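You operate a simulated robot arm through the tools that you are given. There is no shell and no other tool.

Carry out the task below with a simulated two-armed robot. There is one attempt and no reset: what you move stays moved.

JOB
Clear the jammed screw and reset the machine.
Fine: open the clamp, draw the profile out, pull the black knob over the stuck screw, push it back in, then press the red button. Where these are worked on the way, their far stop is far enough and under half their travel is too little: black knob.

The check looks at the end state, three seconds after you hand in, the way a careful person would. Anything else that was tipped, shoved, dropped, spilled or broken makes it a failure.

ROBOT AND FRAMES
Two 7-joint arms with four-finger grippers on one trunk that stands fixed in place. Base frame: the origin is at the foot of the trunk, x ahead of it, y to its left, z up. Readings come in mm, rad, newtons and seconds.
The left shoulder is at [40, 181, 1304], the right one opposite. With the tool pointing down near the work surface each hand reaches from about 100 to 400 mm from the base axis, measured 20 degrees to its own side. Payload 3.67 kg a hand.
The tool frame of a hand sits at the grasp point between the pads (the TCP): z along the fingers, y along the line on which they close. The tips reach 28 mm beyond it. The gripper opens to 112 mm. The gripper's body begins 73 mm behind the TCP.
Orientation is that of the tool frame in the base frame, as a unit quaternion [x, y, z, w]. With the fingers straight down and closing along the base's y, the tool's x points along the base's -x, its y along +y and its z along -z.

CONTROLS
- The arms move only by the tool jog_arm. It takes "left_deltas", "right_deltas" or both (then of equal length, played together; a hand with none holds still); each is text: rows parted by semicolons, each of 6 numbers parted by spaces: the shift along the tool's x, y, z in units of 250 mm (1.0 is 250 mm), then the turn, a rotation vector about the tool's x, y, z in units of 120 degrees (1.0 is 120 degrees). In form: x y z ax ay az; .... A call has 1 to 20 rows; each row is the pose to reach, as a shift and turn from the pose commanded when the call began, along the tool's axes at that moment. "left_grip" and "right_grip" are, for a hand that has rows, the finger opening in cm, from 0 to 11.2, set as the call begins (left out, the last holds). A call with a number of a shift or a turn outside -1 to 1 is refused whole. A row lasts 0.2 s, in which the tool goes at most 50 mm and 0.15 rad; a call with a longer step from one row to the next is refused whole, and so is a gripper value outside its range. Where a pose cannot be reached the arm comes as near as it can. A force on the tool above 90 N (or 10 N above the force at the start of the call, whichever is more), or a blocked arm, ends the call early, and 0.2 s more pass. Each finger halts on what it meets, pressing with about 21 N; the grip force reading is that of the motor and also rises with nothing between the fingers. The clock runs only during rows and for 0.2 s after the last one: add rows that repeat a pose to give the fingers time. The reply holds the time, the measured pose of the TCP, the force on the tool along the base axes, the opening and the grip force, in the units named above and with some noise, with the torque about the TCP (base axes, N m) and any sound that the robot's microphone picked up.
- Cameras (640 x 400 px; columns grow to the right, rows downward): "scene" is now at [100.1, -43.8, 1544.7]; the picture's right is [-0.49, -0.87, 0.00], its down [-0.41, 0.23, -0.88] and it looks along [0.77, -0.44, -0.47] (base axes); focal length 334 px, centre (320, 200). "left" rides on the left gripper at [60, 18, -104] in its tool frame; the picture's right is [-0.29, 0.96, 0.00], its down [-0.80, -0.24, -0.55] and it looks along [-0.53, -0.16, 0.83] (tool axes); focal length 234 px, centre (320, 200). "right" rides on the right gripper at [60, -18, -104] in its tool frame; the picture's right is [0.29, 0.96, 0.00], its down [-0.80, 0.24, -0.55] and it looks along [-0.53, 0.16, 0.83] (tool axes); focal length 234 px, centre (320, 200). There is no depth. A picture from a camera that has moved, and an enlarged one, comes with that camera's place and axes in the base frame and with its lens.
- get_image(camera): a new picture of that camera. The clock stands still meanwhile.
- raise_lower(by): slides the trunk up (or, below 0, down) by that many mm; the arms and the scene camera ride with it, the base frame stays. It gives what a move gives, with no picture.
- turn_head(pan, tilt): turns the head with the scene camera to pan (to the left, within 1.501 rad either way) and tilt (down, from -0.506 to 1.204), counted from straight ahead of the robot. It gives what a move gives.
- enlarge(camera, box): a new picture of the part [left, top, right, bottom] of that camera's present view, enlarged. The clock stands still meanwhile.
- close_job(): hands the job in; it is judged then, once.

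Nothing tells you positions but the pictures and the camera data. Unless the task says otherwise, let go and move clear before handing in.

The tools are called after "Emit:" as name(argument=value, ...) on one line, values as JSON. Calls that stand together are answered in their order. jog_arm: Moves the arms, as the interface text tells. Its arguments: {"type":"object","properties":{"left_deltas":{"type":"string"},"left_grip":{"type":"number"},"right_deltas":{"type":"string"},"right_grip":{"type":"number"}},"required":[]} The other tools are called the same way: raise_lower (by) slides the trunk up or down; turn_head (pan, tilt) turns the head that bears the scene camera; get_image (camera) takes a picture; enlarge (camera, box) takes an enlarged picture of a part of a camera's view; close_job () hands the job in.

At the start:

```text
t: 0.0
left_tcp_pos: [426.1, -52.1, 1329.9]
left_orientation: [0.0, 1.0, 0.0, 0.001]
left_ft_force: [0.3, -0.8, -0.6]
left_wrist_torque: [-0.01, -0.02, 0.03]
left_width: 112.1
left_grip_force: 0.0
right_tcp_pos: [322.9, -390.9, 1278.0]
right_orientation: [0.0, 1.0, 0.001, 0.0]
right_ft_force: [0.3, -0.1, -0.5]
right_wrist_torque: [-0.01, 0.02, 0.03]
right_width: 112.3
right_grip_force: 0.1
trunk travel left (down, up): [-425.0, 89.0]
head pan, tilt: [-0.517, 0.49]
```

scene: 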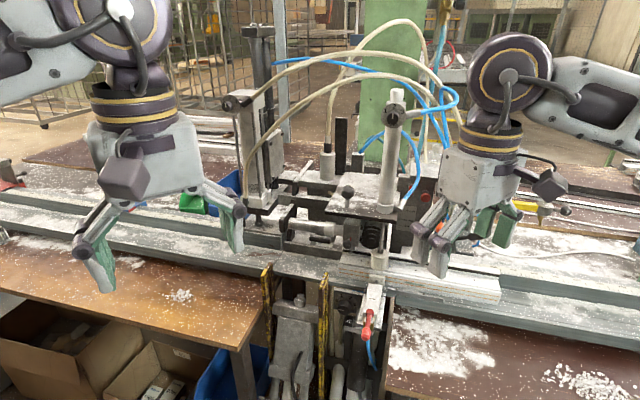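
right: 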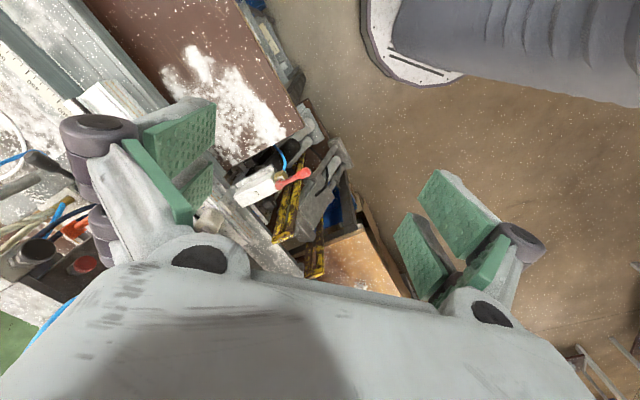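
left: 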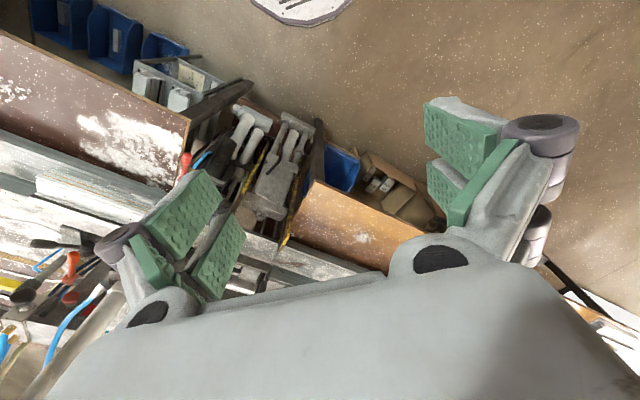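

I see a machine in the middle of a bench with a red-handled lever (probably the clamp), black knobs, a red button to the right, and a white profile on the rail. I'll enlarge the views to find the parts before moving anything.

Emit:
enlarge(camera="scene", box=[220, 80, 540, 280])

Emit:
enlarge(camera="scene", box=[300, 160, 460, 260])

Emit:
enlarge(camera="scene", box=[260, 230, 500, 380])

Emit:
enlarge(camera="right", box=[0, 80, 320, 280])

Emit:
enlarge(camera="left", box=[0, 130, 320, 330])

```text
2.00 times, centred on (380, 180) of scene
camera zoom: at [100.1, -43.8, 1544.7], right [-0.49, -0.87, 0.0], down [-0.41, 0.23, -0.88], along [0.77, -0.44, -0.47], focal length 667 px, centre (200, 240)
```

zoom: 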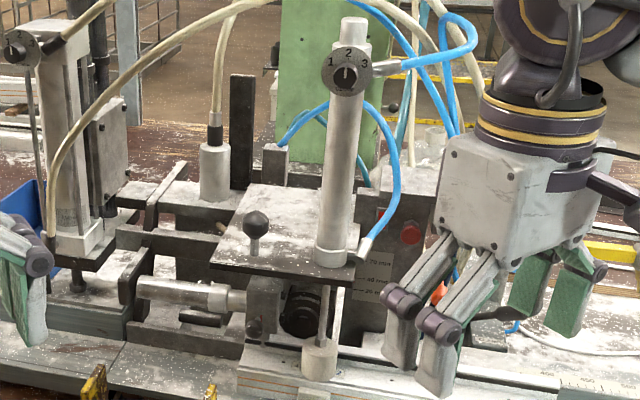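

```text
4.00 times, centred on (380, 210) of scene
camera zoom: at [100.1, -43.8, 1544.7], right [-0.49, -0.87, 0.0], down [-0.41, 0.23, -0.88], along [0.77, -0.44, -0.47], focal length 1335 px, centre (80, 160)
```

zoom: 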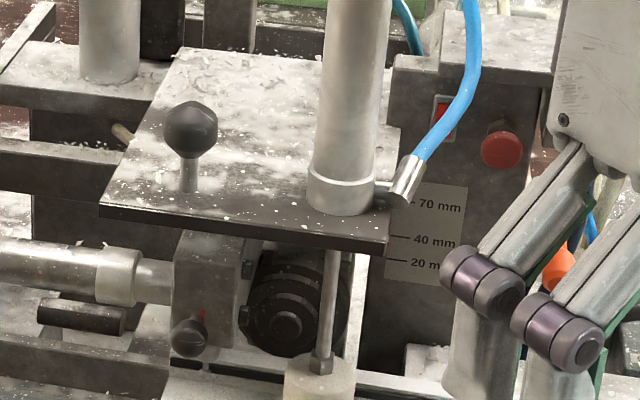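

```text
2.67 times, centred on (380, 305) of scene
camera zoom: at [100.1, -43.8, 1544.7], right [-0.49, -0.87, 0.0], down [-0.41, 0.23, -0.88], along [0.77, -0.44, -0.47], focal length 890 px, centre (160, -80)
```

zoom: 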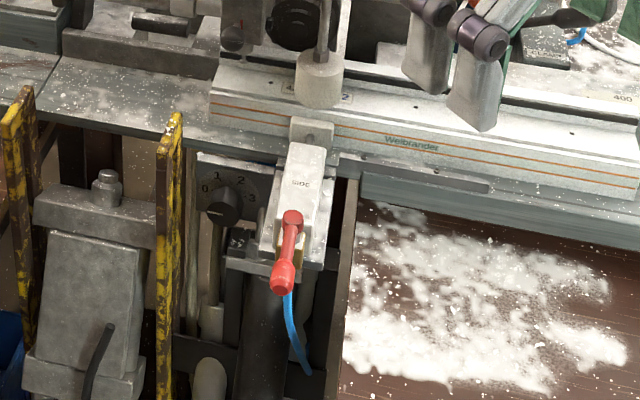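

```text
2.00 times, centred on (160, 180) of right
camera zoom: at [263.0, -408.3, 1380.7], right [-0.29, 0.96, 0.0], down [0.8, 0.24, 0.55], along [0.53, 0.16, -0.83], focal length 468 px, centre (640, 240)
```

zoom: 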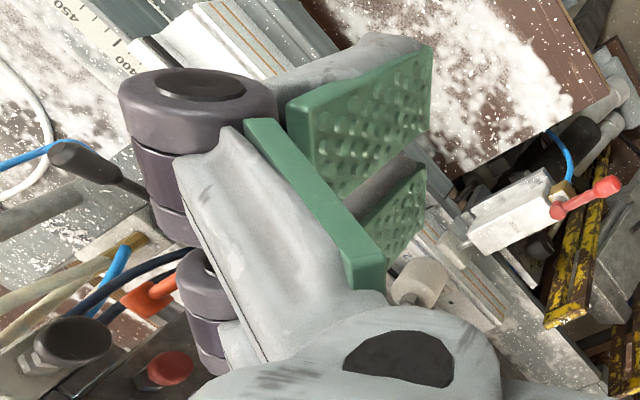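

```text
2.00 times, centred on (160, 230) of left
camera zoom: at [365.8, -32.9, 1432.1], right [0.29, 0.96, 0.0], down [0.8, -0.24, 0.55], along [0.53, -0.16, -0.83], focal length 468 px, centre (640, 140)
```

zoom: 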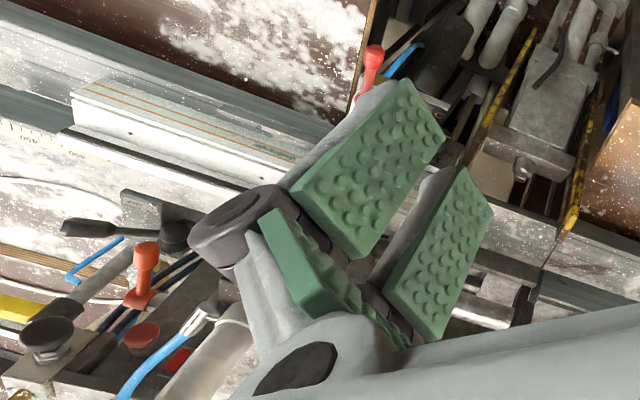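

The machine stands about 45° to the robot's right. My rough fixes are the red button at about (642, -672, 1136) and the red lever tip at about (484, -379, 948). I'll move both arms aside so the head camera gets a clear view.

Emit:
jog_arm(right_deltas="0.16 -0.1 0 0 0 0;0.32 -0.2 0 0 0 0;0.48 -0.3 0 0 0 0", left_deltas="0.1 0.16 0 0 0 0;0.2 0.32 0 0 0 0;0.3 0.48 0 0 0 0")

Emit:
get_image(camera="scene")

Emit:
get_image(camera="right")

Emit:
get_image(camera="left")

```text
t: 0.8
left_tcp_pos: [351.3, 68.0, 1331.5]
left_orientation: [0.0, 1.0, 0.0, 0.001]
left_ft_force: [0.1, -0.2, -0.4]
left_wrist_torque: [-0.04, 0.0, -0.01]
left_width: 112.1
left_grip_force: 0.0
right_tcp_pos: [202.5, -469.5, 1276.7]
right_orientation: [-0.001, 1.0, 0.0, 0.001]
right_ft_force: [0.0, 0.1, 0.0]
right_wrist_torque: [0.0, -0.05, 0.04]
right_width: 111.9
right_grip_force: 0.1
trunk travel left (down, up): [-425.0, 89.0]
head pan, tilt: [-0.517, 0.49]
```

```text
taken
camera scene: at [97.9, -42.8, 1544.9], right [-0.49, -0.87, 0.0], down [-0.41, 0.23, -0.88], along [0.77, -0.44, -0.47], focal length 334 px, centre (320, 200)
```

scene: 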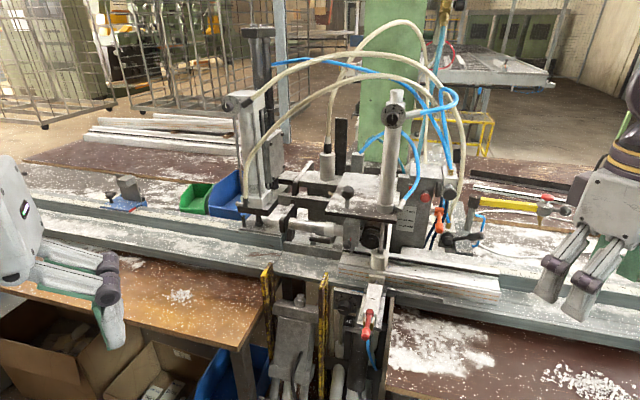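

```text
taken
camera right: at [143.2, -485.4, 1379.8], right [-0.29, 0.96, 0.0], down [0.8, 0.24, 0.56], along [0.53, 0.16, -0.83], focal length 234 px, centre (320, 200)
```

right: 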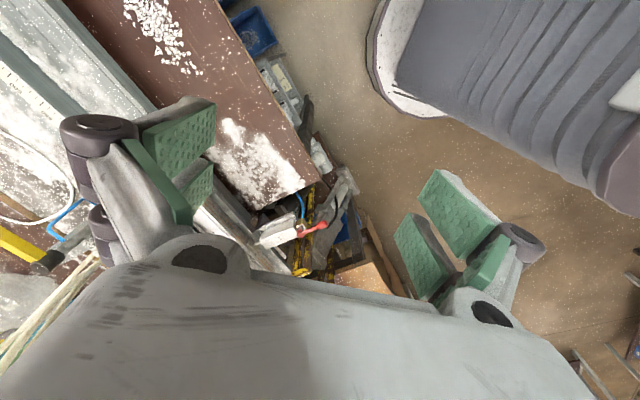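

```text
taken
camera left: at [291.0, 87.5, 1433.3], right [0.29, 0.96, 0.0], down [0.8, -0.24, 0.56], along [0.53, -0.16, -0.83], focal length 234 px, centre (320, 200)
```

left: 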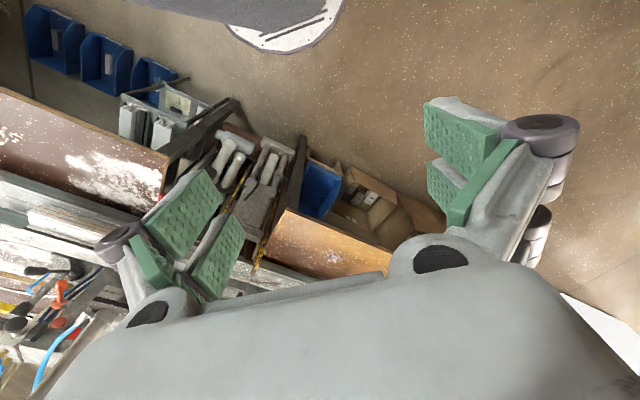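

Emit:
enlarge(camera="scene", box=[320, 150, 480, 250])

Emit:
enlarge(camera="scene", box=[270, 160, 398, 240])

Emit:
enlarge(camera="scene", box=[400, 170, 528, 250])

Emit:
enlarge(camera="scene", box=[320, 220, 448, 300])

Emit:
enlarge(camera="scene", box=[320, 270, 448, 350])

Emit:
enlarge(camera="left", box=[0, 200, 160, 300])

```text
4.00 times, centred on (400, 200) of scene
camera zoom: at [97.9, -42.8, 1544.9], right [-0.49, -0.87, 0.0], down [-0.41, 0.23, -0.88], along [0.77, -0.44, -0.47], focal length 1335 px, centre (0, 200)
```

zoom: 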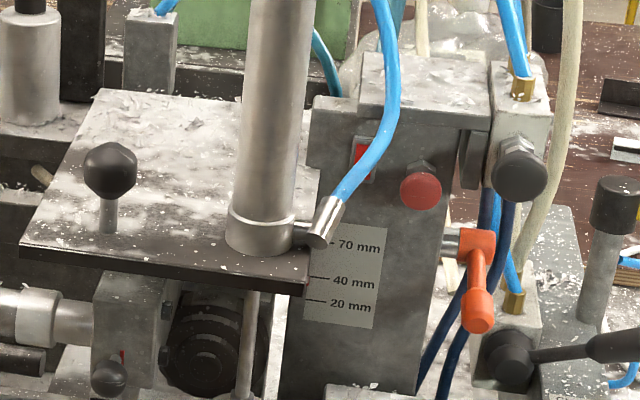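

```text
5.00 times, centred on (334, 200) of scene
camera zoom: at [97.9, -42.8, 1544.9], right [-0.49, -0.87, 0.0], down [-0.41, 0.23, -0.88], along [0.77, -0.44, -0.47], focal length 1668 px, centre (250, 200)
```

zoom: 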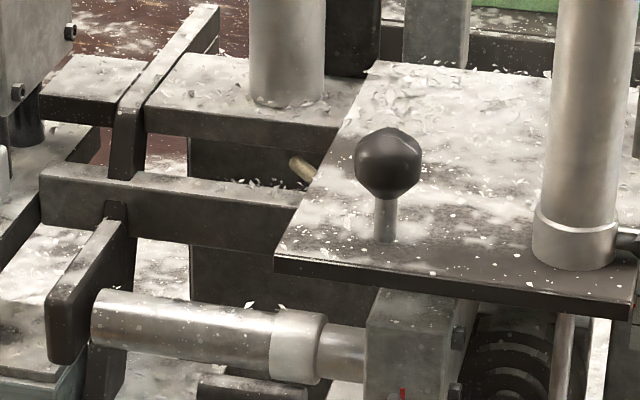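

```text
5.00 times, centred on (464, 210) of scene
camera zoom: at [97.9, -42.8, 1544.9], right [-0.49, -0.87, 0.0], down [-0.41, 0.23, -0.88], along [0.77, -0.44, -0.47], focal length 1668 px, centre (-400, 150)
```

zoom: 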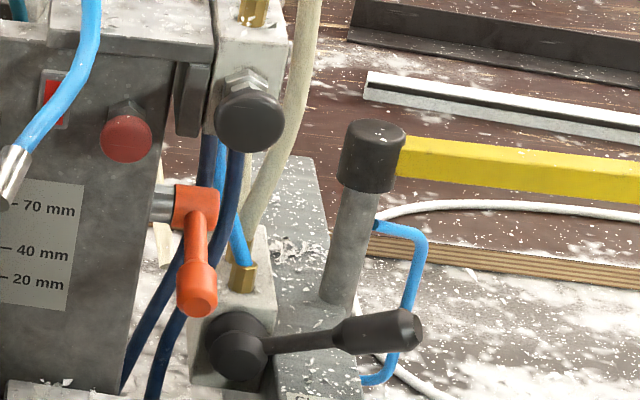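

```text
5.00 times, centred on (384, 260) of scene
camera zoom: at [97.9, -42.8, 1544.9], right [-0.49, -0.87, 0.0], down [-0.41, 0.23, -0.88], along [0.77, -0.44, -0.47], focal length 1668 px, centre (0, -100)
```

zoom: 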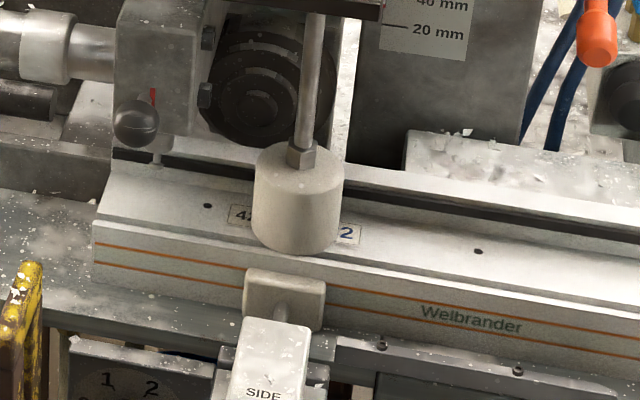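

```text
5.00 times, centred on (384, 310) of scene
camera zoom: at [97.9, -42.8, 1544.9], right [-0.49, -0.87, 0.0], down [-0.41, 0.23, -0.88], along [0.77, -0.44, -0.47], focal length 1668 px, centre (0, -350)
```

zoom: 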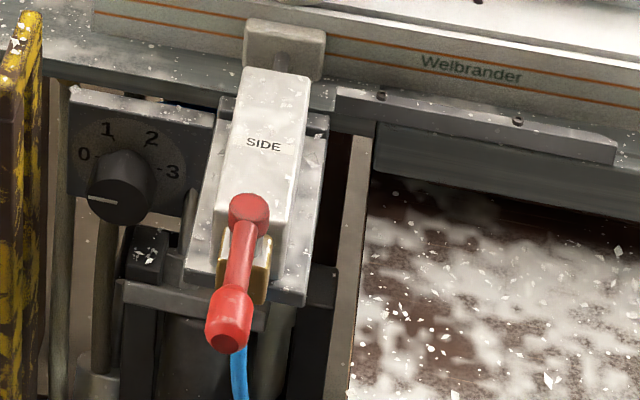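

```text
4.00 times, centred on (80, 250) of left
camera zoom: at [291.0, 87.5, 1433.3], right [0.29, 0.96, 0.0], down [0.8, -0.24, 0.56], along [0.53, -0.16, -0.83], focal length 937 px, centre (1280, 0)
```

zoom: 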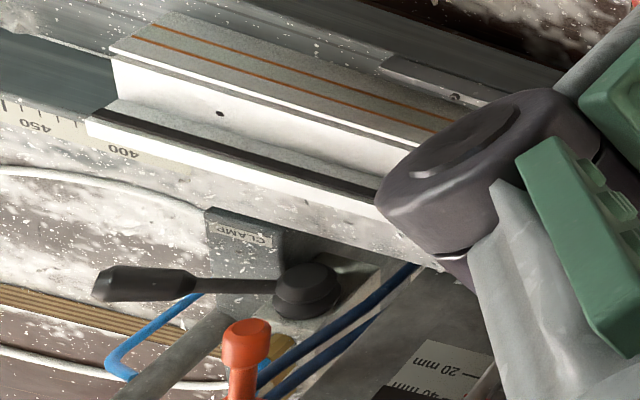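

I can now read a black lever labelled "CLAMP" on the right, a separate red lever labelled "SIDE", and several black knobs. I'll point the right hand at the machine from a safe distance for close-ups.

Emit:
jog_arm(right_deltas="-0.059 0.056 0.019 0.02285 -0.05515 0.03263;-0.118 0.112 0.038 0.0457 -0.1103 0.06526;-0.177 0.167 0.056 0.06855 -0.16545 0.09789;-0.236 0.223 0.075 0.0914 -0.2206 0.13052;-0.295 0.279 0.094 0.11425 -0.27575 0.16315;-0.354 0.335 0.113 0.1371 -0.3309 0.19578;-0.413 0.391 0.132 0.15995 -0.38605 0.22841;-0.472 0.446 0.15 0.1828 -0.4412 0.26104;-0.531 0.502 0.169 0.20565 -0.49635 0.29367;-0.59 0.558 0.188 0.2285 -0.5515 0.3263;-0.59 0.558 0.188 0.2285 -0.5515 0.3263")

Emit:
get_image(camera="right")

Emit:
get_image(camera="scene")

```text
t: 3.4
left_tcp_pos: [353.1, 70.5, 1330.6]
left_orientation: [0.0, 1.0, -0.001, 0.0]
left_ft_force: [-0.1, 0.3, -0.4]
left_wrist_torque: [-0.01, 0.01, 0.0]
left_width: 112.0
left_grip_force: 0.1
right_tcp_pos: [446.3, -160.0, 1270.6]
right_orientation: [0.327, 0.796, -0.021, 0.508]
right_ft_force: [0.0, 1.4, 0.4]
right_wrist_torque: [-0.03, 0.0, -0.04]
right_width: 111.9
right_grip_force: 0.1
right hand out of reach, approached as far as the arm can: row 2, 3, 4, 5, 6, 7, 8, 9, 10, 11
trunk travel left (down, up): [-425.0, 89.0]
head pan, tilt: [-0.517, 0.49]
stopped in row 11 (right hand): the arm was blocked; the commanded pose is now the measured one
```

```text
taken
camera right: at [338.5, -104.9, 1265.2], right [0.44, 0.89, 0.05], down [-0.1, -0.01, 1.0], along [0.89, -0.45, 0.08], focal length 234 px, centre (320, 200)
```

right: 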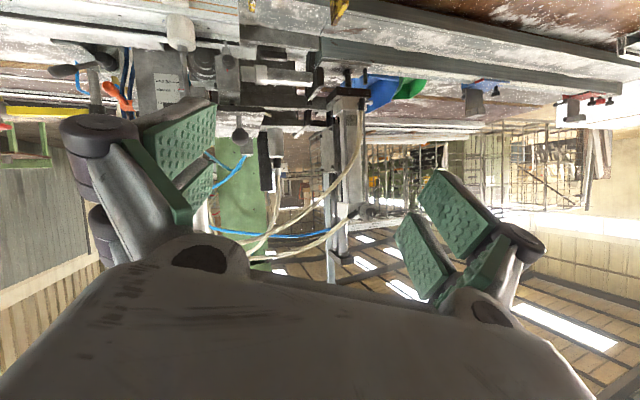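

```text
taken
camera scene: at [100.3, -40.4, 1544.8], right [-0.49, -0.87, 0.0], down [-0.41, 0.23, -0.88], along [0.77, -0.44, -0.47], focal length 334 px, centre (320, 200)
```

scene: 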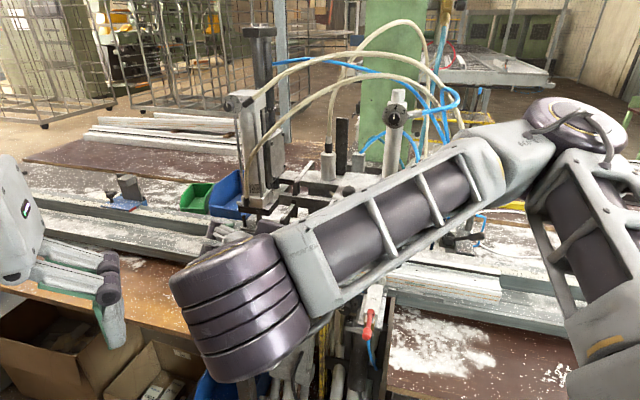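

The hand went to an awkward pose, because that spot is too close to the body for this orientation. I'll move it further out toward the machine, still well clear of it, and look again.

Emit:
jog_arm(right_deltas="-0.049 -0.104 0.074 0.023 -0.016 -0.016;-0.098 -0.208 0.148 0.046 -0.033 -0.032;-0.147 -0.312 0.222 0.07 -0.049 -0.047;-0.195 -0.416 0.297 0.093 -0.065 -0.063;-0.244 -0.52 0.371 0.116 -0.082 -0.079;-0.293 -0.624 0.445 0.139 -0.098 -0.0945;-0.293 -0.624 0.445 0.139 -0.098 -0.0945")

Emit:
get_image(camera="right")

Emit:
get_image(camera="scene")

```text
t: 5.0
left_tcp_pos: [352.5, 69.4, 1329.3]
left_orientation: [0.0, 1.0, 0.0, 0.0]
left_ft_force: [-0.2, 0.6, -0.3]
left_wrist_torque: [-0.01, 0.03, -0.01]
left_width: 112.0
left_grip_force: 0.1
right_tcp_pos: [482.3, -360.2, 1228.7]
right_orientation: [0.315, 0.757, -0.22, 0.528]
right_ft_force: [-0.8, 0.0, 0.5]
right_wrist_torque: [-0.01, 0.01, 0.0]
right_width: 111.9
right_grip_force: 0.1
right hand out of reach, approached as far as the arm can: row 1, 2, 3, 4, 5, 6, 7
trunk travel left (down, up): [-425.0, 89.0]
head pan, tilt: [-0.517, 0.49]
```

```text
taken
camera right: at [386.7, -288.3, 1207.8], right [0.61, 0.75, -0.27], down [0.0, 0.34, 0.94], along [0.79, -0.57, 0.21], focal length 234 px, centre (320, 200)
```

right: 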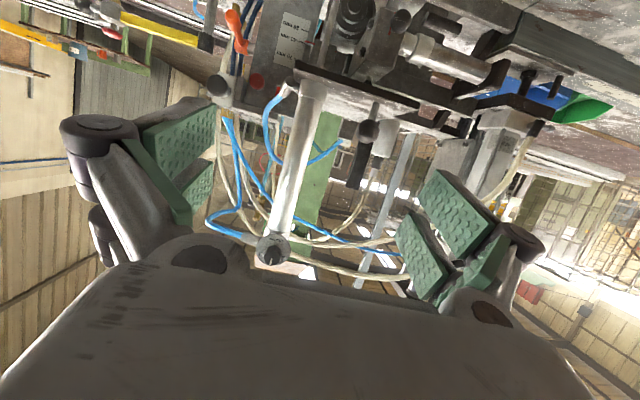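

```text
taken
camera scene: at [100.5, -42.9, 1544.8], right [-0.49, -0.87, 0.0], down [-0.41, 0.23, -0.88], along [0.77, -0.44, -0.47], focal length 334 px, centre (320, 200)
```

scene: 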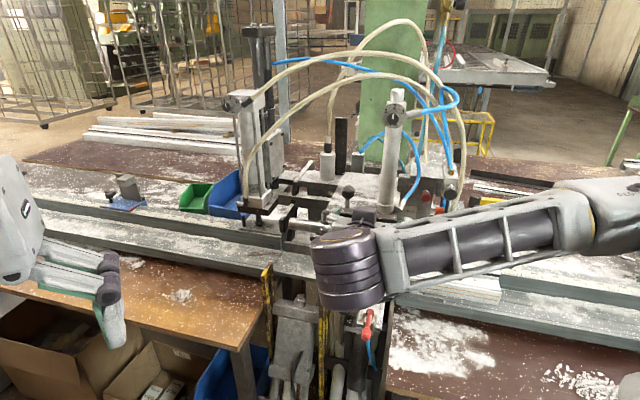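

The arm reached a usable viewpoint, with the picture upside down. I'll enlarge the machine's details from here.

Emit:
enlarge(camera="right", box=[200, 0, 360, 100])

Emit:
enlarge(camera="right", box=[320, 0, 480, 100])

Emit:
enlarge(camera="right", box=[300, 80, 460, 180])

Emit:
enlarge(camera="scene", box=[400, 170, 480, 220])

```text
4.00 times, centred on (280, 50) of right
camera zoom: at [386.7, -288.3, 1207.8], right [0.61, 0.75, -0.27], down [0.0, 0.34, 0.94], along [0.79, -0.57, 0.21], focal length 937 px, centre (480, 800)
```

zoom: 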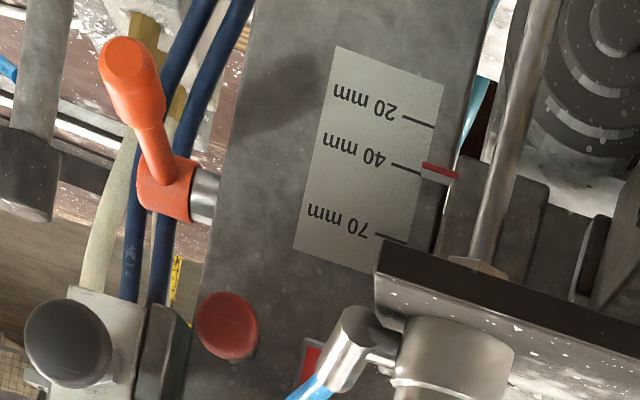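

```text
4.00 times, centred on (400, 50) of right
camera zoom: at [386.7, -288.3, 1207.8], right [0.61, 0.75, -0.27], down [0.0, 0.34, 0.94], along [0.79, -0.57, 0.21], focal length 937 px, centre (0, 800)
```

zoom: 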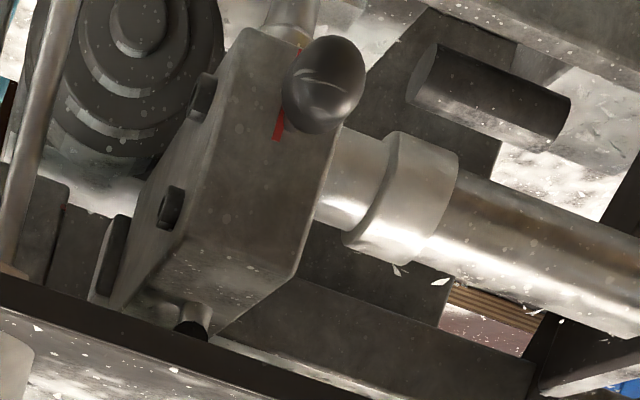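

```text
4.00 times, centred on (380, 130) of right
camera zoom: at [386.7, -288.3, 1207.8], right [0.61, 0.75, -0.27], down [0.0, 0.34, 0.94], along [0.79, -0.57, 0.21], focal length 937 px, centre (80, 480)
```

zoom: 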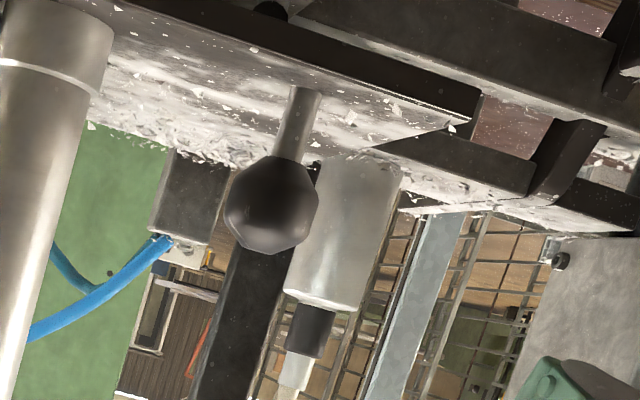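

```text
8.00 times, centred on (440, 195) of scene
camera zoom: at [100.5, -42.9, 1544.8], right [-0.49, -0.87, 0.0], down [-0.41, 0.23, -0.88], along [0.77, -0.44, -0.47], focal length 2669 px, centre (-640, 240)
```

zoom: 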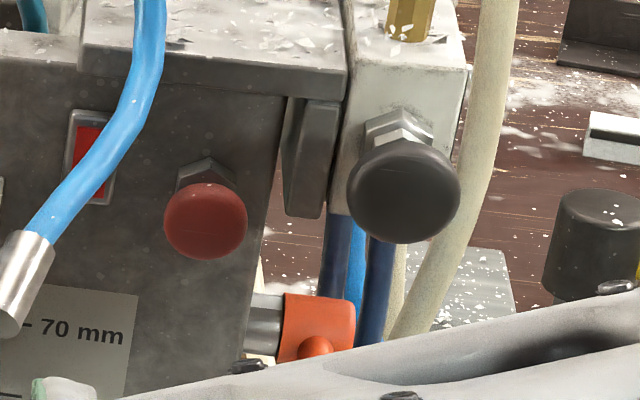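

The small black ball on the slide block appears to sit directly over a silver pin that may be the stuck screw. I'll shift the right hand along the machine to the right so I can see the CLAMP lever close up and clear the head camera's view.

Emit:
jog_arm(right_deltas="0.014 -0.137 0.076 0 0 0;0.028 -0.274 0.152 0 0 0;0.042 -0.41 0.228 0 0 0;0.056 -0.547 0.304 0 0 0;0.07 -0.684 0.38 0 0 0;0.07 -0.684 0.38 0 0 0")

Emit:
get_image(camera="right")

Emit:
get_image(camera="scene")

Emit:
enlarge(camera="scene", box=[320, 220, 400, 270])

```text
t: 6.6
left_tcp_pos: [355.4, 70.4, 1329.1]
left_orientation: [0.0, 1.0, -0.002, -0.001]
left_ft_force: [0.3, 0.9, -0.6]
left_wrist_torque: [-0.03, 0.06, 0.02]
left_width: 112.0
left_grip_force: 0.0
right_tcp_pos: [444.8, -566.0, 1373.8]
right_orientation: [0.388, 0.594, -0.12, 0.694]
right_ft_force: [0.0, 0.4, -0.1]
right_wrist_torque: [0.01, -0.01, -0.06]
right_width: 112.1
right_grip_force: 0.1
right hand out of reach, approached as far as the arm can: row 1, 2, 3, 4, 5, 6
trunk travel left (down, up): [-425.0, 89.0]
head pan, tilt: [-0.517, 0.49]
stopped in row 6 (right hand): the arm was blocked; the commanded pose is now the measured one
```

```text
taken
camera right: at [374.9, -488.7, 1311.8], right [0.68, 0.73, 0.11], down [-0.46, 0.3, 0.83], along [0.57, -0.62, 0.54], focal length 234 px, centre (320, 200)
```

right: 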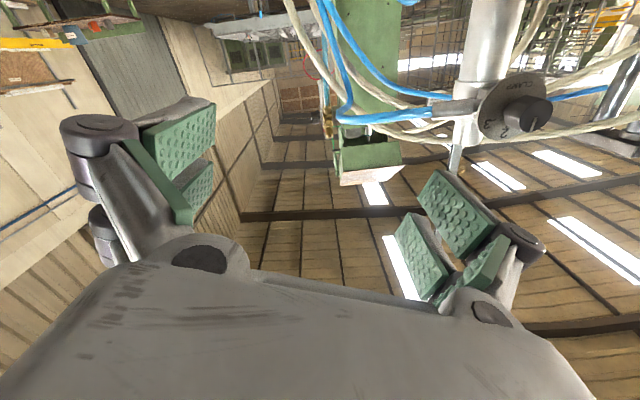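

```text
taken
camera scene: at [102.4, -42.2, 1544.6], right [-0.49, -0.87, 0.0], down [-0.41, 0.23, -0.88], along [0.77, -0.44, -0.47], focal length 334 px, centre (320, 200)
```

scene: 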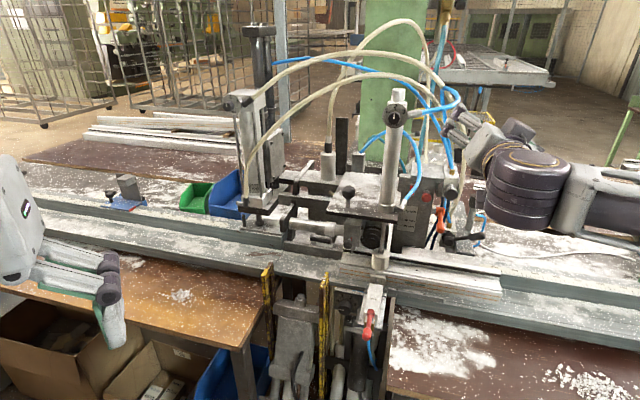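

```text
8.00 times, centred on (360, 245) of scene
camera zoom: at [102.4, -42.2, 1544.6], right [-0.49, -0.87, 0.0], down [-0.41, 0.23, -0.88], along [0.77, -0.44, -0.47], focal length 2669 px, centre (0, -160)
```

zoom: 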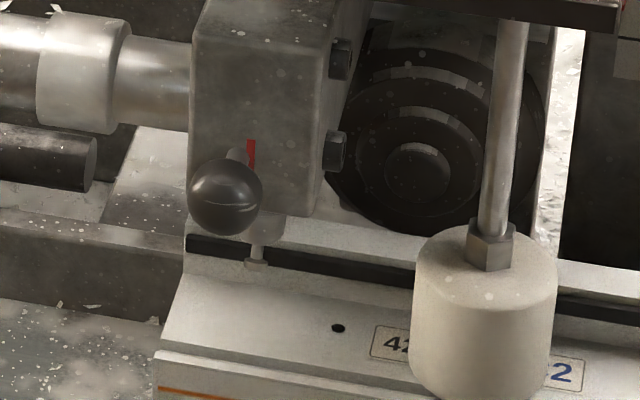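

The small ball's shaft enters the block face beside a red mark, and a screw head shows below it above the profile, so this is the knob over the stuck screw. I'll back the right hand off, then lower the trunk so the arms can reach the machine at shoulder height.

Emit:
jog_arm(right_deltas="0 0 -0.1 0 0 0;0 0 -0.2 0 0 0;0 0 -0.3 0 0 0")

Emit:
enlarge(camera="scene", box=[320, 80, 640, 280])

Emit:
enlarge(camera="scene", box=[420, 210, 500, 260])

Emit:
enlarge(camera="scene", box=[420, 240, 548, 320])

```text
t: 7.4
left_tcp_pos: [352.1, 66.4, 1331.0]
left_orientation: [0.0, 1.0, 0.0, 0.0]
left_ft_force: [-0.3, 0.7, 0.0]
left_wrist_torque: [0.02, -0.05, 0.0]
left_width: 112.2
left_grip_force: 0.0
right_tcp_pos: [443.2, -554.4, 1399.4]
right_orientation: [0.389, 0.594, -0.12, 0.694]
right_ft_force: [0.7, -0.6, -0.1]
right_wrist_torque: [0.02, -0.02, 0.02]
right_width: 112.0
right_grip_force: 0.0
right hand out of reach, approached as far as the arm can: row 1, 2, 3
trunk travel left (down, up): [-425.0, 89.0]
head pan, tilt: [-0.517, 0.49]
```

```text
2.00 times, centred on (480, 180) of scene
camera zoom: at [99.7, -44.1, 1544.8], right [-0.49, -0.87, 0.0], down [-0.41, 0.23, -0.88], along [0.77, -0.44, -0.47], focal length 667 px, centre (0, 240)
```

zoom: 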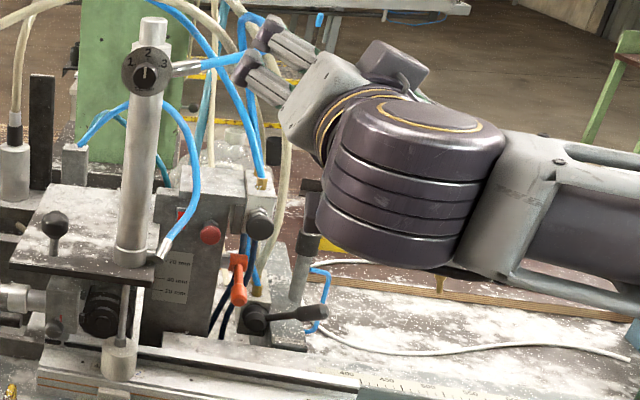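

```text
8.00 times, centred on (460, 235) of scene
camera zoom: at [99.7, -44.1, 1544.8], right [-0.49, -0.87, 0.0], down [-0.41, 0.23, -0.88], along [0.77, -0.44, -0.47], focal length 2669 px, centre (-800, -80)
```

zoom: 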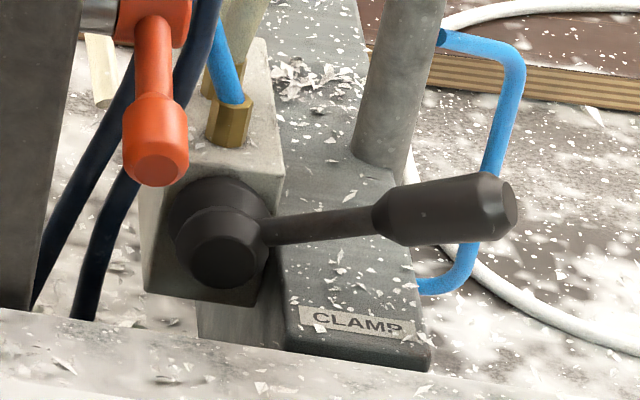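

```text
5.00 times, centred on (484, 280) of scene
camera zoom: at [99.7, -44.1, 1544.8], right [-0.49, -0.87, 0.0], down [-0.41, 0.23, -0.88], along [0.77, -0.44, -0.47], focal length 1668 px, centre (-500, -200)
```

zoom: 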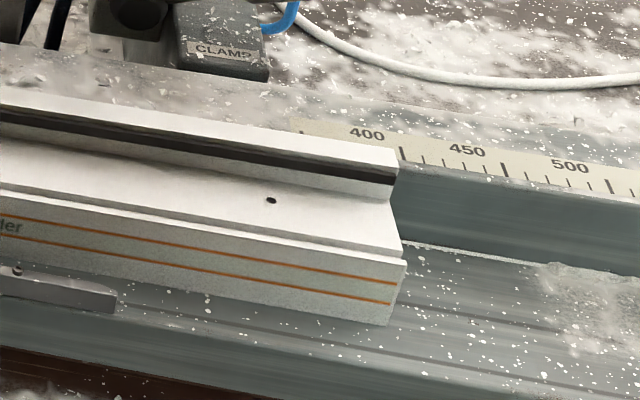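

The CLAMP lever is clear to see, but the arm is near a joint limit in this stretched-sideways pose. I'll turn the hand back to pointing down, yawed 45° toward the machine, and start again from there.

Emit:
jog_arm(right_deltas="0.022 -0.013 -0.043 0.015 0.0665 -0.0127;0.044 -0.026 -0.086 0.03 0.133 -0.0253;0.066 -0.039 -0.129 0.0449 0.1996 -0.038;0.088 -0.052 -0.172 0.0598 0.2661 -0.0507;0.11 -0.065 -0.215 0.0748 0.3326 -0.0634;0.132 -0.079 -0.257 0.0897 0.3991 -0.076;0.154 -0.092 -0.3 0.1047 0.4656 -0.0887;0.176 -0.105 -0.343 0.1196 0.5321 -0.1014;0.198 -0.118 -0.386 0.1346 0.5987 -0.1141;0.22 -0.131 -0.429 0.1495 0.6652 -0.1267;0.242 -0.144 -0.472 0.1645 0.7317 -0.1394;0.242 -0.144 -0.472 0.1645 0.7317 -0.1394")

Emit:
get_image(camera="scene")

Emit:
get_image(camera="right")

```text
t: 10.0
left_tcp_pos: [353.3, 67.1, 1330.2]
left_orientation: [0.0, 1.0, 0.0, 0.001]
left_ft_force: [-0.6, -0.4, 0.4]
left_wrist_torque: [-0.01, -0.01, -0.07]
left_width: 112.0
left_grip_force: 0.1
right_tcp_pos: [349.6, -475.2, 1328.1]
right_orientation: [0.384, 0.923, 0.0, 0.0]
right_ft_force: [-0.4, -0.5, -0.8]
right_wrist_torque: [0.03, -0.02, 0.01]
right_width: 112.0
right_grip_force: 0.1
trunk travel left (down, up): [-425.0, 89.0]
head pan, tilt: [-0.517, 0.49]
```

```text
taken
camera scene: at [99.5, -43.5, 1544.8], right [-0.49, -0.87, 0.0], down [-0.41, 0.23, -0.88], along [0.77, -0.44, -0.47], focal length 334 px, centre (320, 200)
```

scene: 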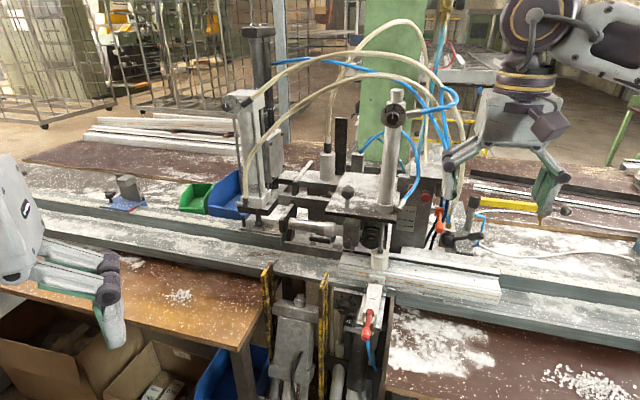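

```text
taken
camera right: at [295.1, -444.8, 1431.2], right [0.47, 0.88, 0.0], down [0.73, -0.4, 0.55], along [0.49, -0.26, -0.83], focal length 234 px, centre (320, 200)
```

right: 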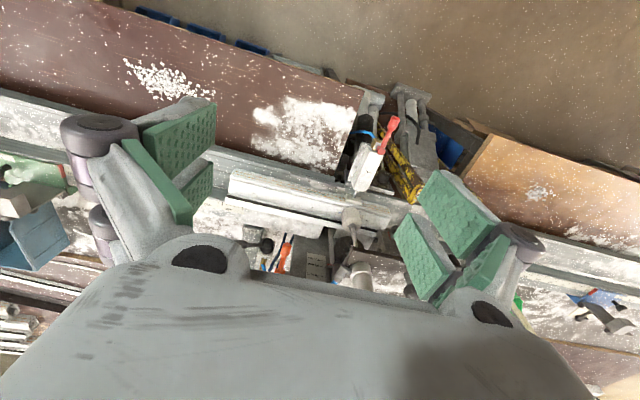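

The hand now points straight down, yawed to face the machine. I'll take close-ups of the CLAMP lever and profile from this angle so I can triangulate them.

Emit:
enlarge(camera="right", box=[200, 190, 360, 290])

Emit:
enlarge(camera="right", box=[210, 150, 410, 275])

Emit:
enlarge(camera="right", box=[320, 110, 420, 250])

```text
4.00 times, centred on (280, 240) of right
camera zoom: at [295.1, -444.8, 1431.2], right [0.47, 0.88, 0.0], down [0.73, -0.4, 0.55], along [0.49, -0.26, -0.83], focal length 937 px, centre (480, 40)
```

zoom: 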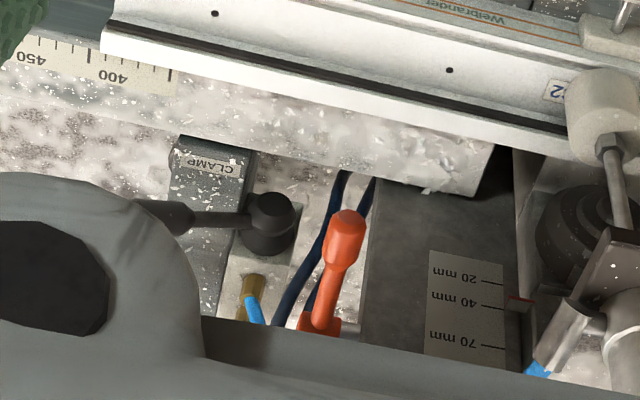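

```text
3.20 times, centred on (310, 212) of right
camera zoom: at [295.1, -444.8, 1431.2], right [0.47, 0.88, 0.0], down [0.73, -0.4, 0.55], along [0.49, -0.26, -0.83], focal length 749 px, centre (352, 160)
```

zoom: 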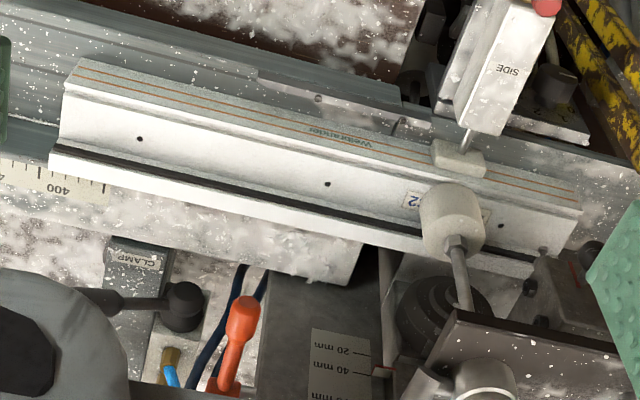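

```text
2.86 times, centred on (370, 180) of right
camera zoom: at [295.1, -444.8, 1431.2], right [0.47, 0.88, 0.0], down [0.73, -0.4, 0.55], along [0.49, -0.26, -0.83], focal length 669 px, centre (177, 257)
```

zoom: 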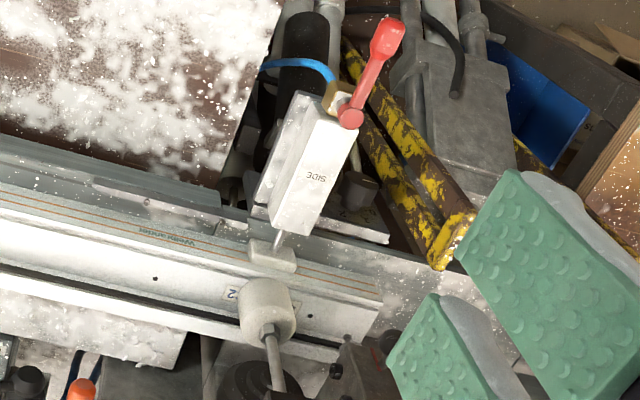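

I'll check whether the SIDE pad actually touches the profile, and get a closer look at the valve markings.

Emit:
enlarge(camera="right", box=[330, 180, 394, 220])

Emit:
enlarge(camera="scene", box=[350, 265, 414, 305])

Emit:
enlarge(camera="scene", box=[430, 180, 510, 260])

```text
10.00 times, centred on (362, 200) of right
camera zoom: at [295.1, -444.8, 1431.2], right [0.47, 0.88, 0.0], down [0.73, -0.4, 0.55], along [0.49, -0.26, -0.83], focal length 2342 px, centre (-100, 200)
```

zoom: 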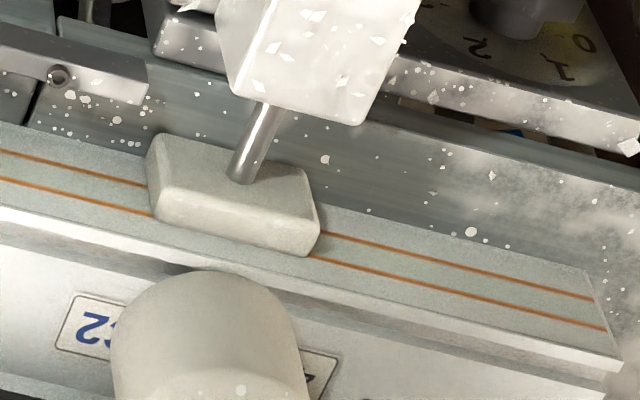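

```text
10.00 times, centred on (382, 285) of scene
camera zoom: at [99.5, -43.5, 1544.8], right [-0.49, -0.87, 0.0], down [-0.41, 0.23, -0.88], along [0.77, -0.44, -0.47], focal length 3336 px, centre (-300, -650)
```

zoom: 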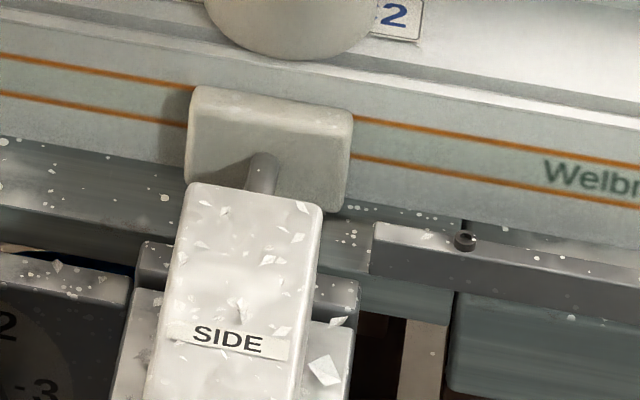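

```text
5.00 times, centred on (470, 220) of scene
camera zoom: at [99.5, -43.5, 1544.8], right [-0.49, -0.87, 0.0], down [-0.41, 0.23, -0.88], along [0.77, -0.44, -0.47], focal length 1668 px, centre (-430, 100)
```

zoom: 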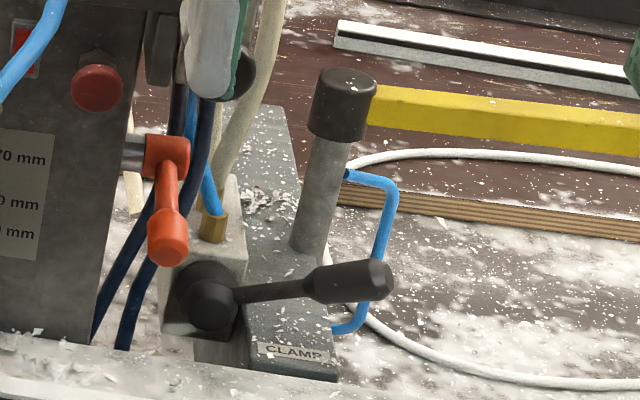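

The foot under the tall cylinder holds the profile, and CLAMP should be its valve. I'll lower the trunk 200 mm to bring the shoulders nearer the work height, then look again.

Emit:
raise_lower(by=-200)

Emit:
get_image(camera="scene")

Emit:
get_image(camera="right")

```text
t: 12.2
left_tcp_pos: [353.1, 66.7, 1131.0]
left_orientation: [0.0, 1.0, 0.0, 0.0]
left_ft_force: [-0.5, 0.5, -0.5]
left_wrist_torque: [0.04, -0.01, -0.01]
left_width: 112.1
left_grip_force: 0.2
right_tcp_pos: [350.2, -475.7, 1127.3]
right_orientation: [0.384, 0.923, 0.001, 0.001]
right_ft_force: [0.3, 0.3, 0.1]
right_wrist_torque: [0.01, -0.04, -0.02]
right_width: 112.1
right_grip_force: 0.1
trunk travel left (down, up): [-225.0, 289.0]
head pan, tilt: [-0.517, 0.49]
```

```text
taken
camera scene: at [99.9, -43.7, 1345.4], right [-0.49, -0.87, 0.0], down [-0.41, 0.23, -0.88], along [0.77, -0.44, -0.47], focal length 334 px, centre (320, 200)
```

scene: 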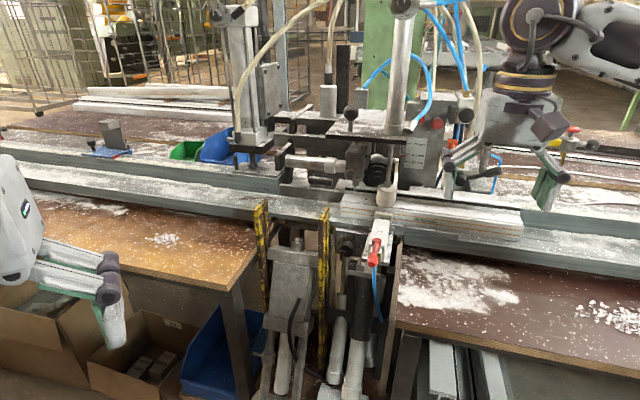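

```text
taken
camera right: at [295.4, -445.0, 1231.6], right [0.48, 0.88, 0.0], down [0.73, -0.4, 0.55], along [0.49, -0.26, -0.83], focal length 234 px, centre (320, 200)
```

right: 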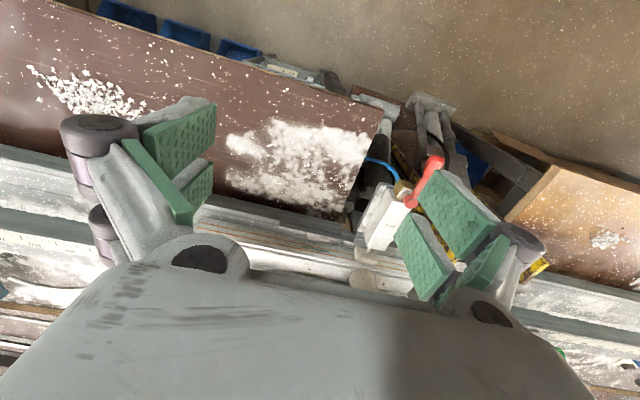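

The 200 mm drop gives me a vertical baseline for measuring positions. I'll enlarge the same features from the new height.

Emit:
enlarge(camera="scene", box=[320, 100, 480, 200])

Emit:
enlarge(camera="scene", box=[320, 150, 480, 250])

Emit:
enlarge(camera="scene", box=[420, 100, 580, 260])

```text
4.00 times, centred on (400, 150) of scene
camera zoom: at [99.9, -43.7, 1345.4], right [-0.49, -0.87, 0.0], down [-0.41, 0.23, -0.88], along [0.77, -0.44, -0.47], focal length 1335 px, centre (0, 400)
```

zoom: 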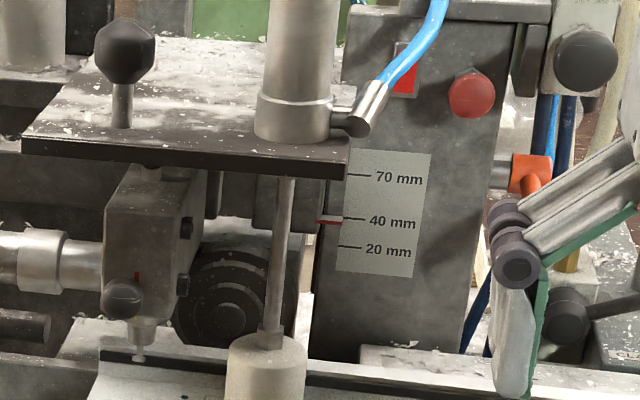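

```text
4.00 times, centred on (400, 200) of scene
camera zoom: at [99.9, -43.7, 1345.4], right [-0.49, -0.87, 0.0], down [-0.41, 0.23, -0.88], along [0.77, -0.44, -0.47], focal length 1335 px, centre (0, 200)
```

zoom: 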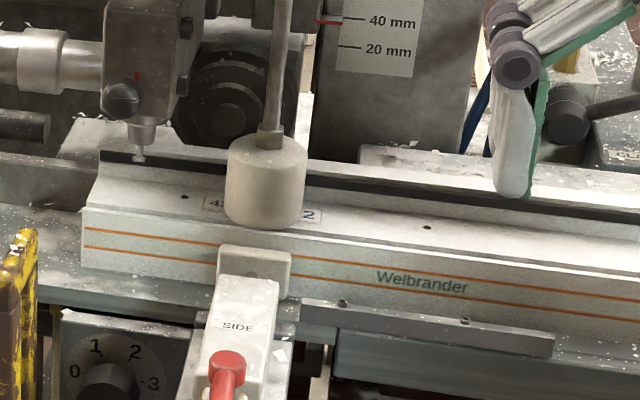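

```text
2.50 times, centred on (500, 180) of scene
camera zoom: at [99.9, -43.7, 1345.4], right [-0.49, -0.87, 0.0], down [-0.41, 0.23, -0.88], along [0.77, -0.44, -0.47], focal length 834 px, centre (-130, 250)
```

zoom: 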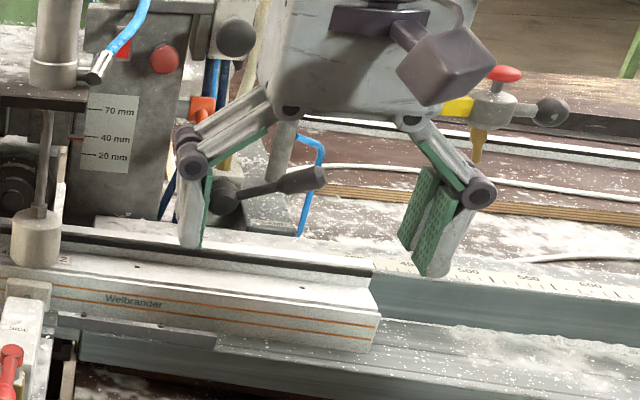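

From two views I place the parts in a machine frame at 45°:

| Part | Position (mm) |
|---|---|
| Button | about (645, -675, 1133) |
| Ball knob | about (686, -460, 1031) |
| CLAMP hub | about (613, -766, 980) |
| CLAMP lever tip | about (558, -836, 1008), pointing right and slightly up |

I'll close the right gripper into a peg and bring it over at a 45° pitch on the lever's side.

Emit:
jog_arm(right_deltas="-0.114 -0.055 0 0 -0.0536 0;-0.229 -0.111 0 0 -0.107 0;-0.343 -0.166 0 0 -0.161 0;-0.457 -0.222 0 0 -0.214 0;-0.571 -0.277 0 0 -0.268 0;-0.686 -0.333 0 0 -0.321 0;-0.8 -0.388 0 0 -0.375 0;-0.8 -0.388 0 0 -0.375 0", right_grip=0)

Emit:
get_image(camera="scene")

Emit:
get_image(camera="right")

```text
t: 14.0
left_tcp_pos: [352.2, 67.0, 1130.8]
left_orientation: [0.0, 1.0, 0.0, 0.0]
left_ft_force: [-0.3, 0.3, 0.0]
left_wrist_torque: [-0.04, -0.02, -0.02]
left_width: 112.0
left_grip_force: 0.0
right_tcp_pos: [423.4, -686.1, 1129.2]
right_orientation: [0.354, 0.853, -0.146, 0.354]
right_ft_force: [-0.1, 0.7, -0.2]
right_wrist_torque: [0.0, 0.0, -0.04]
right_width: 0.2
right_grip_force: 21.2
trunk travel left (down, up): [-225.0, 289.0]
head pan, tilt: [-0.517, 0.49]
```

```text
taken
camera scene: at [100.0, -43.5, 1345.3], right [-0.49, -0.87, 0.0], down [-0.41, 0.23, -0.88], along [0.77, -0.44, -0.47], focal length 334 px, centre (320, 200)
```

scene: 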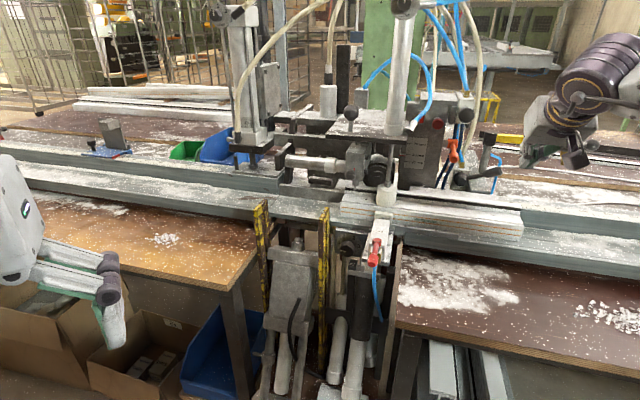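

```text
taken
camera right: at [328.9, -615.0, 1159.3], right [0.54, 0.82, -0.2], down [0.29, 0.05, 0.96], along [0.79, -0.57, -0.21], focal length 234 px, centre (320, 200)
```

right: 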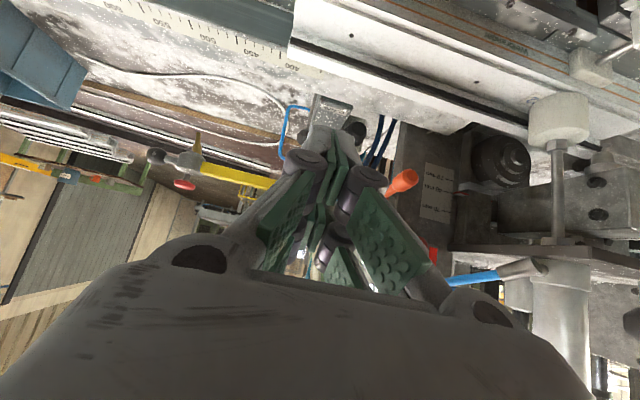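

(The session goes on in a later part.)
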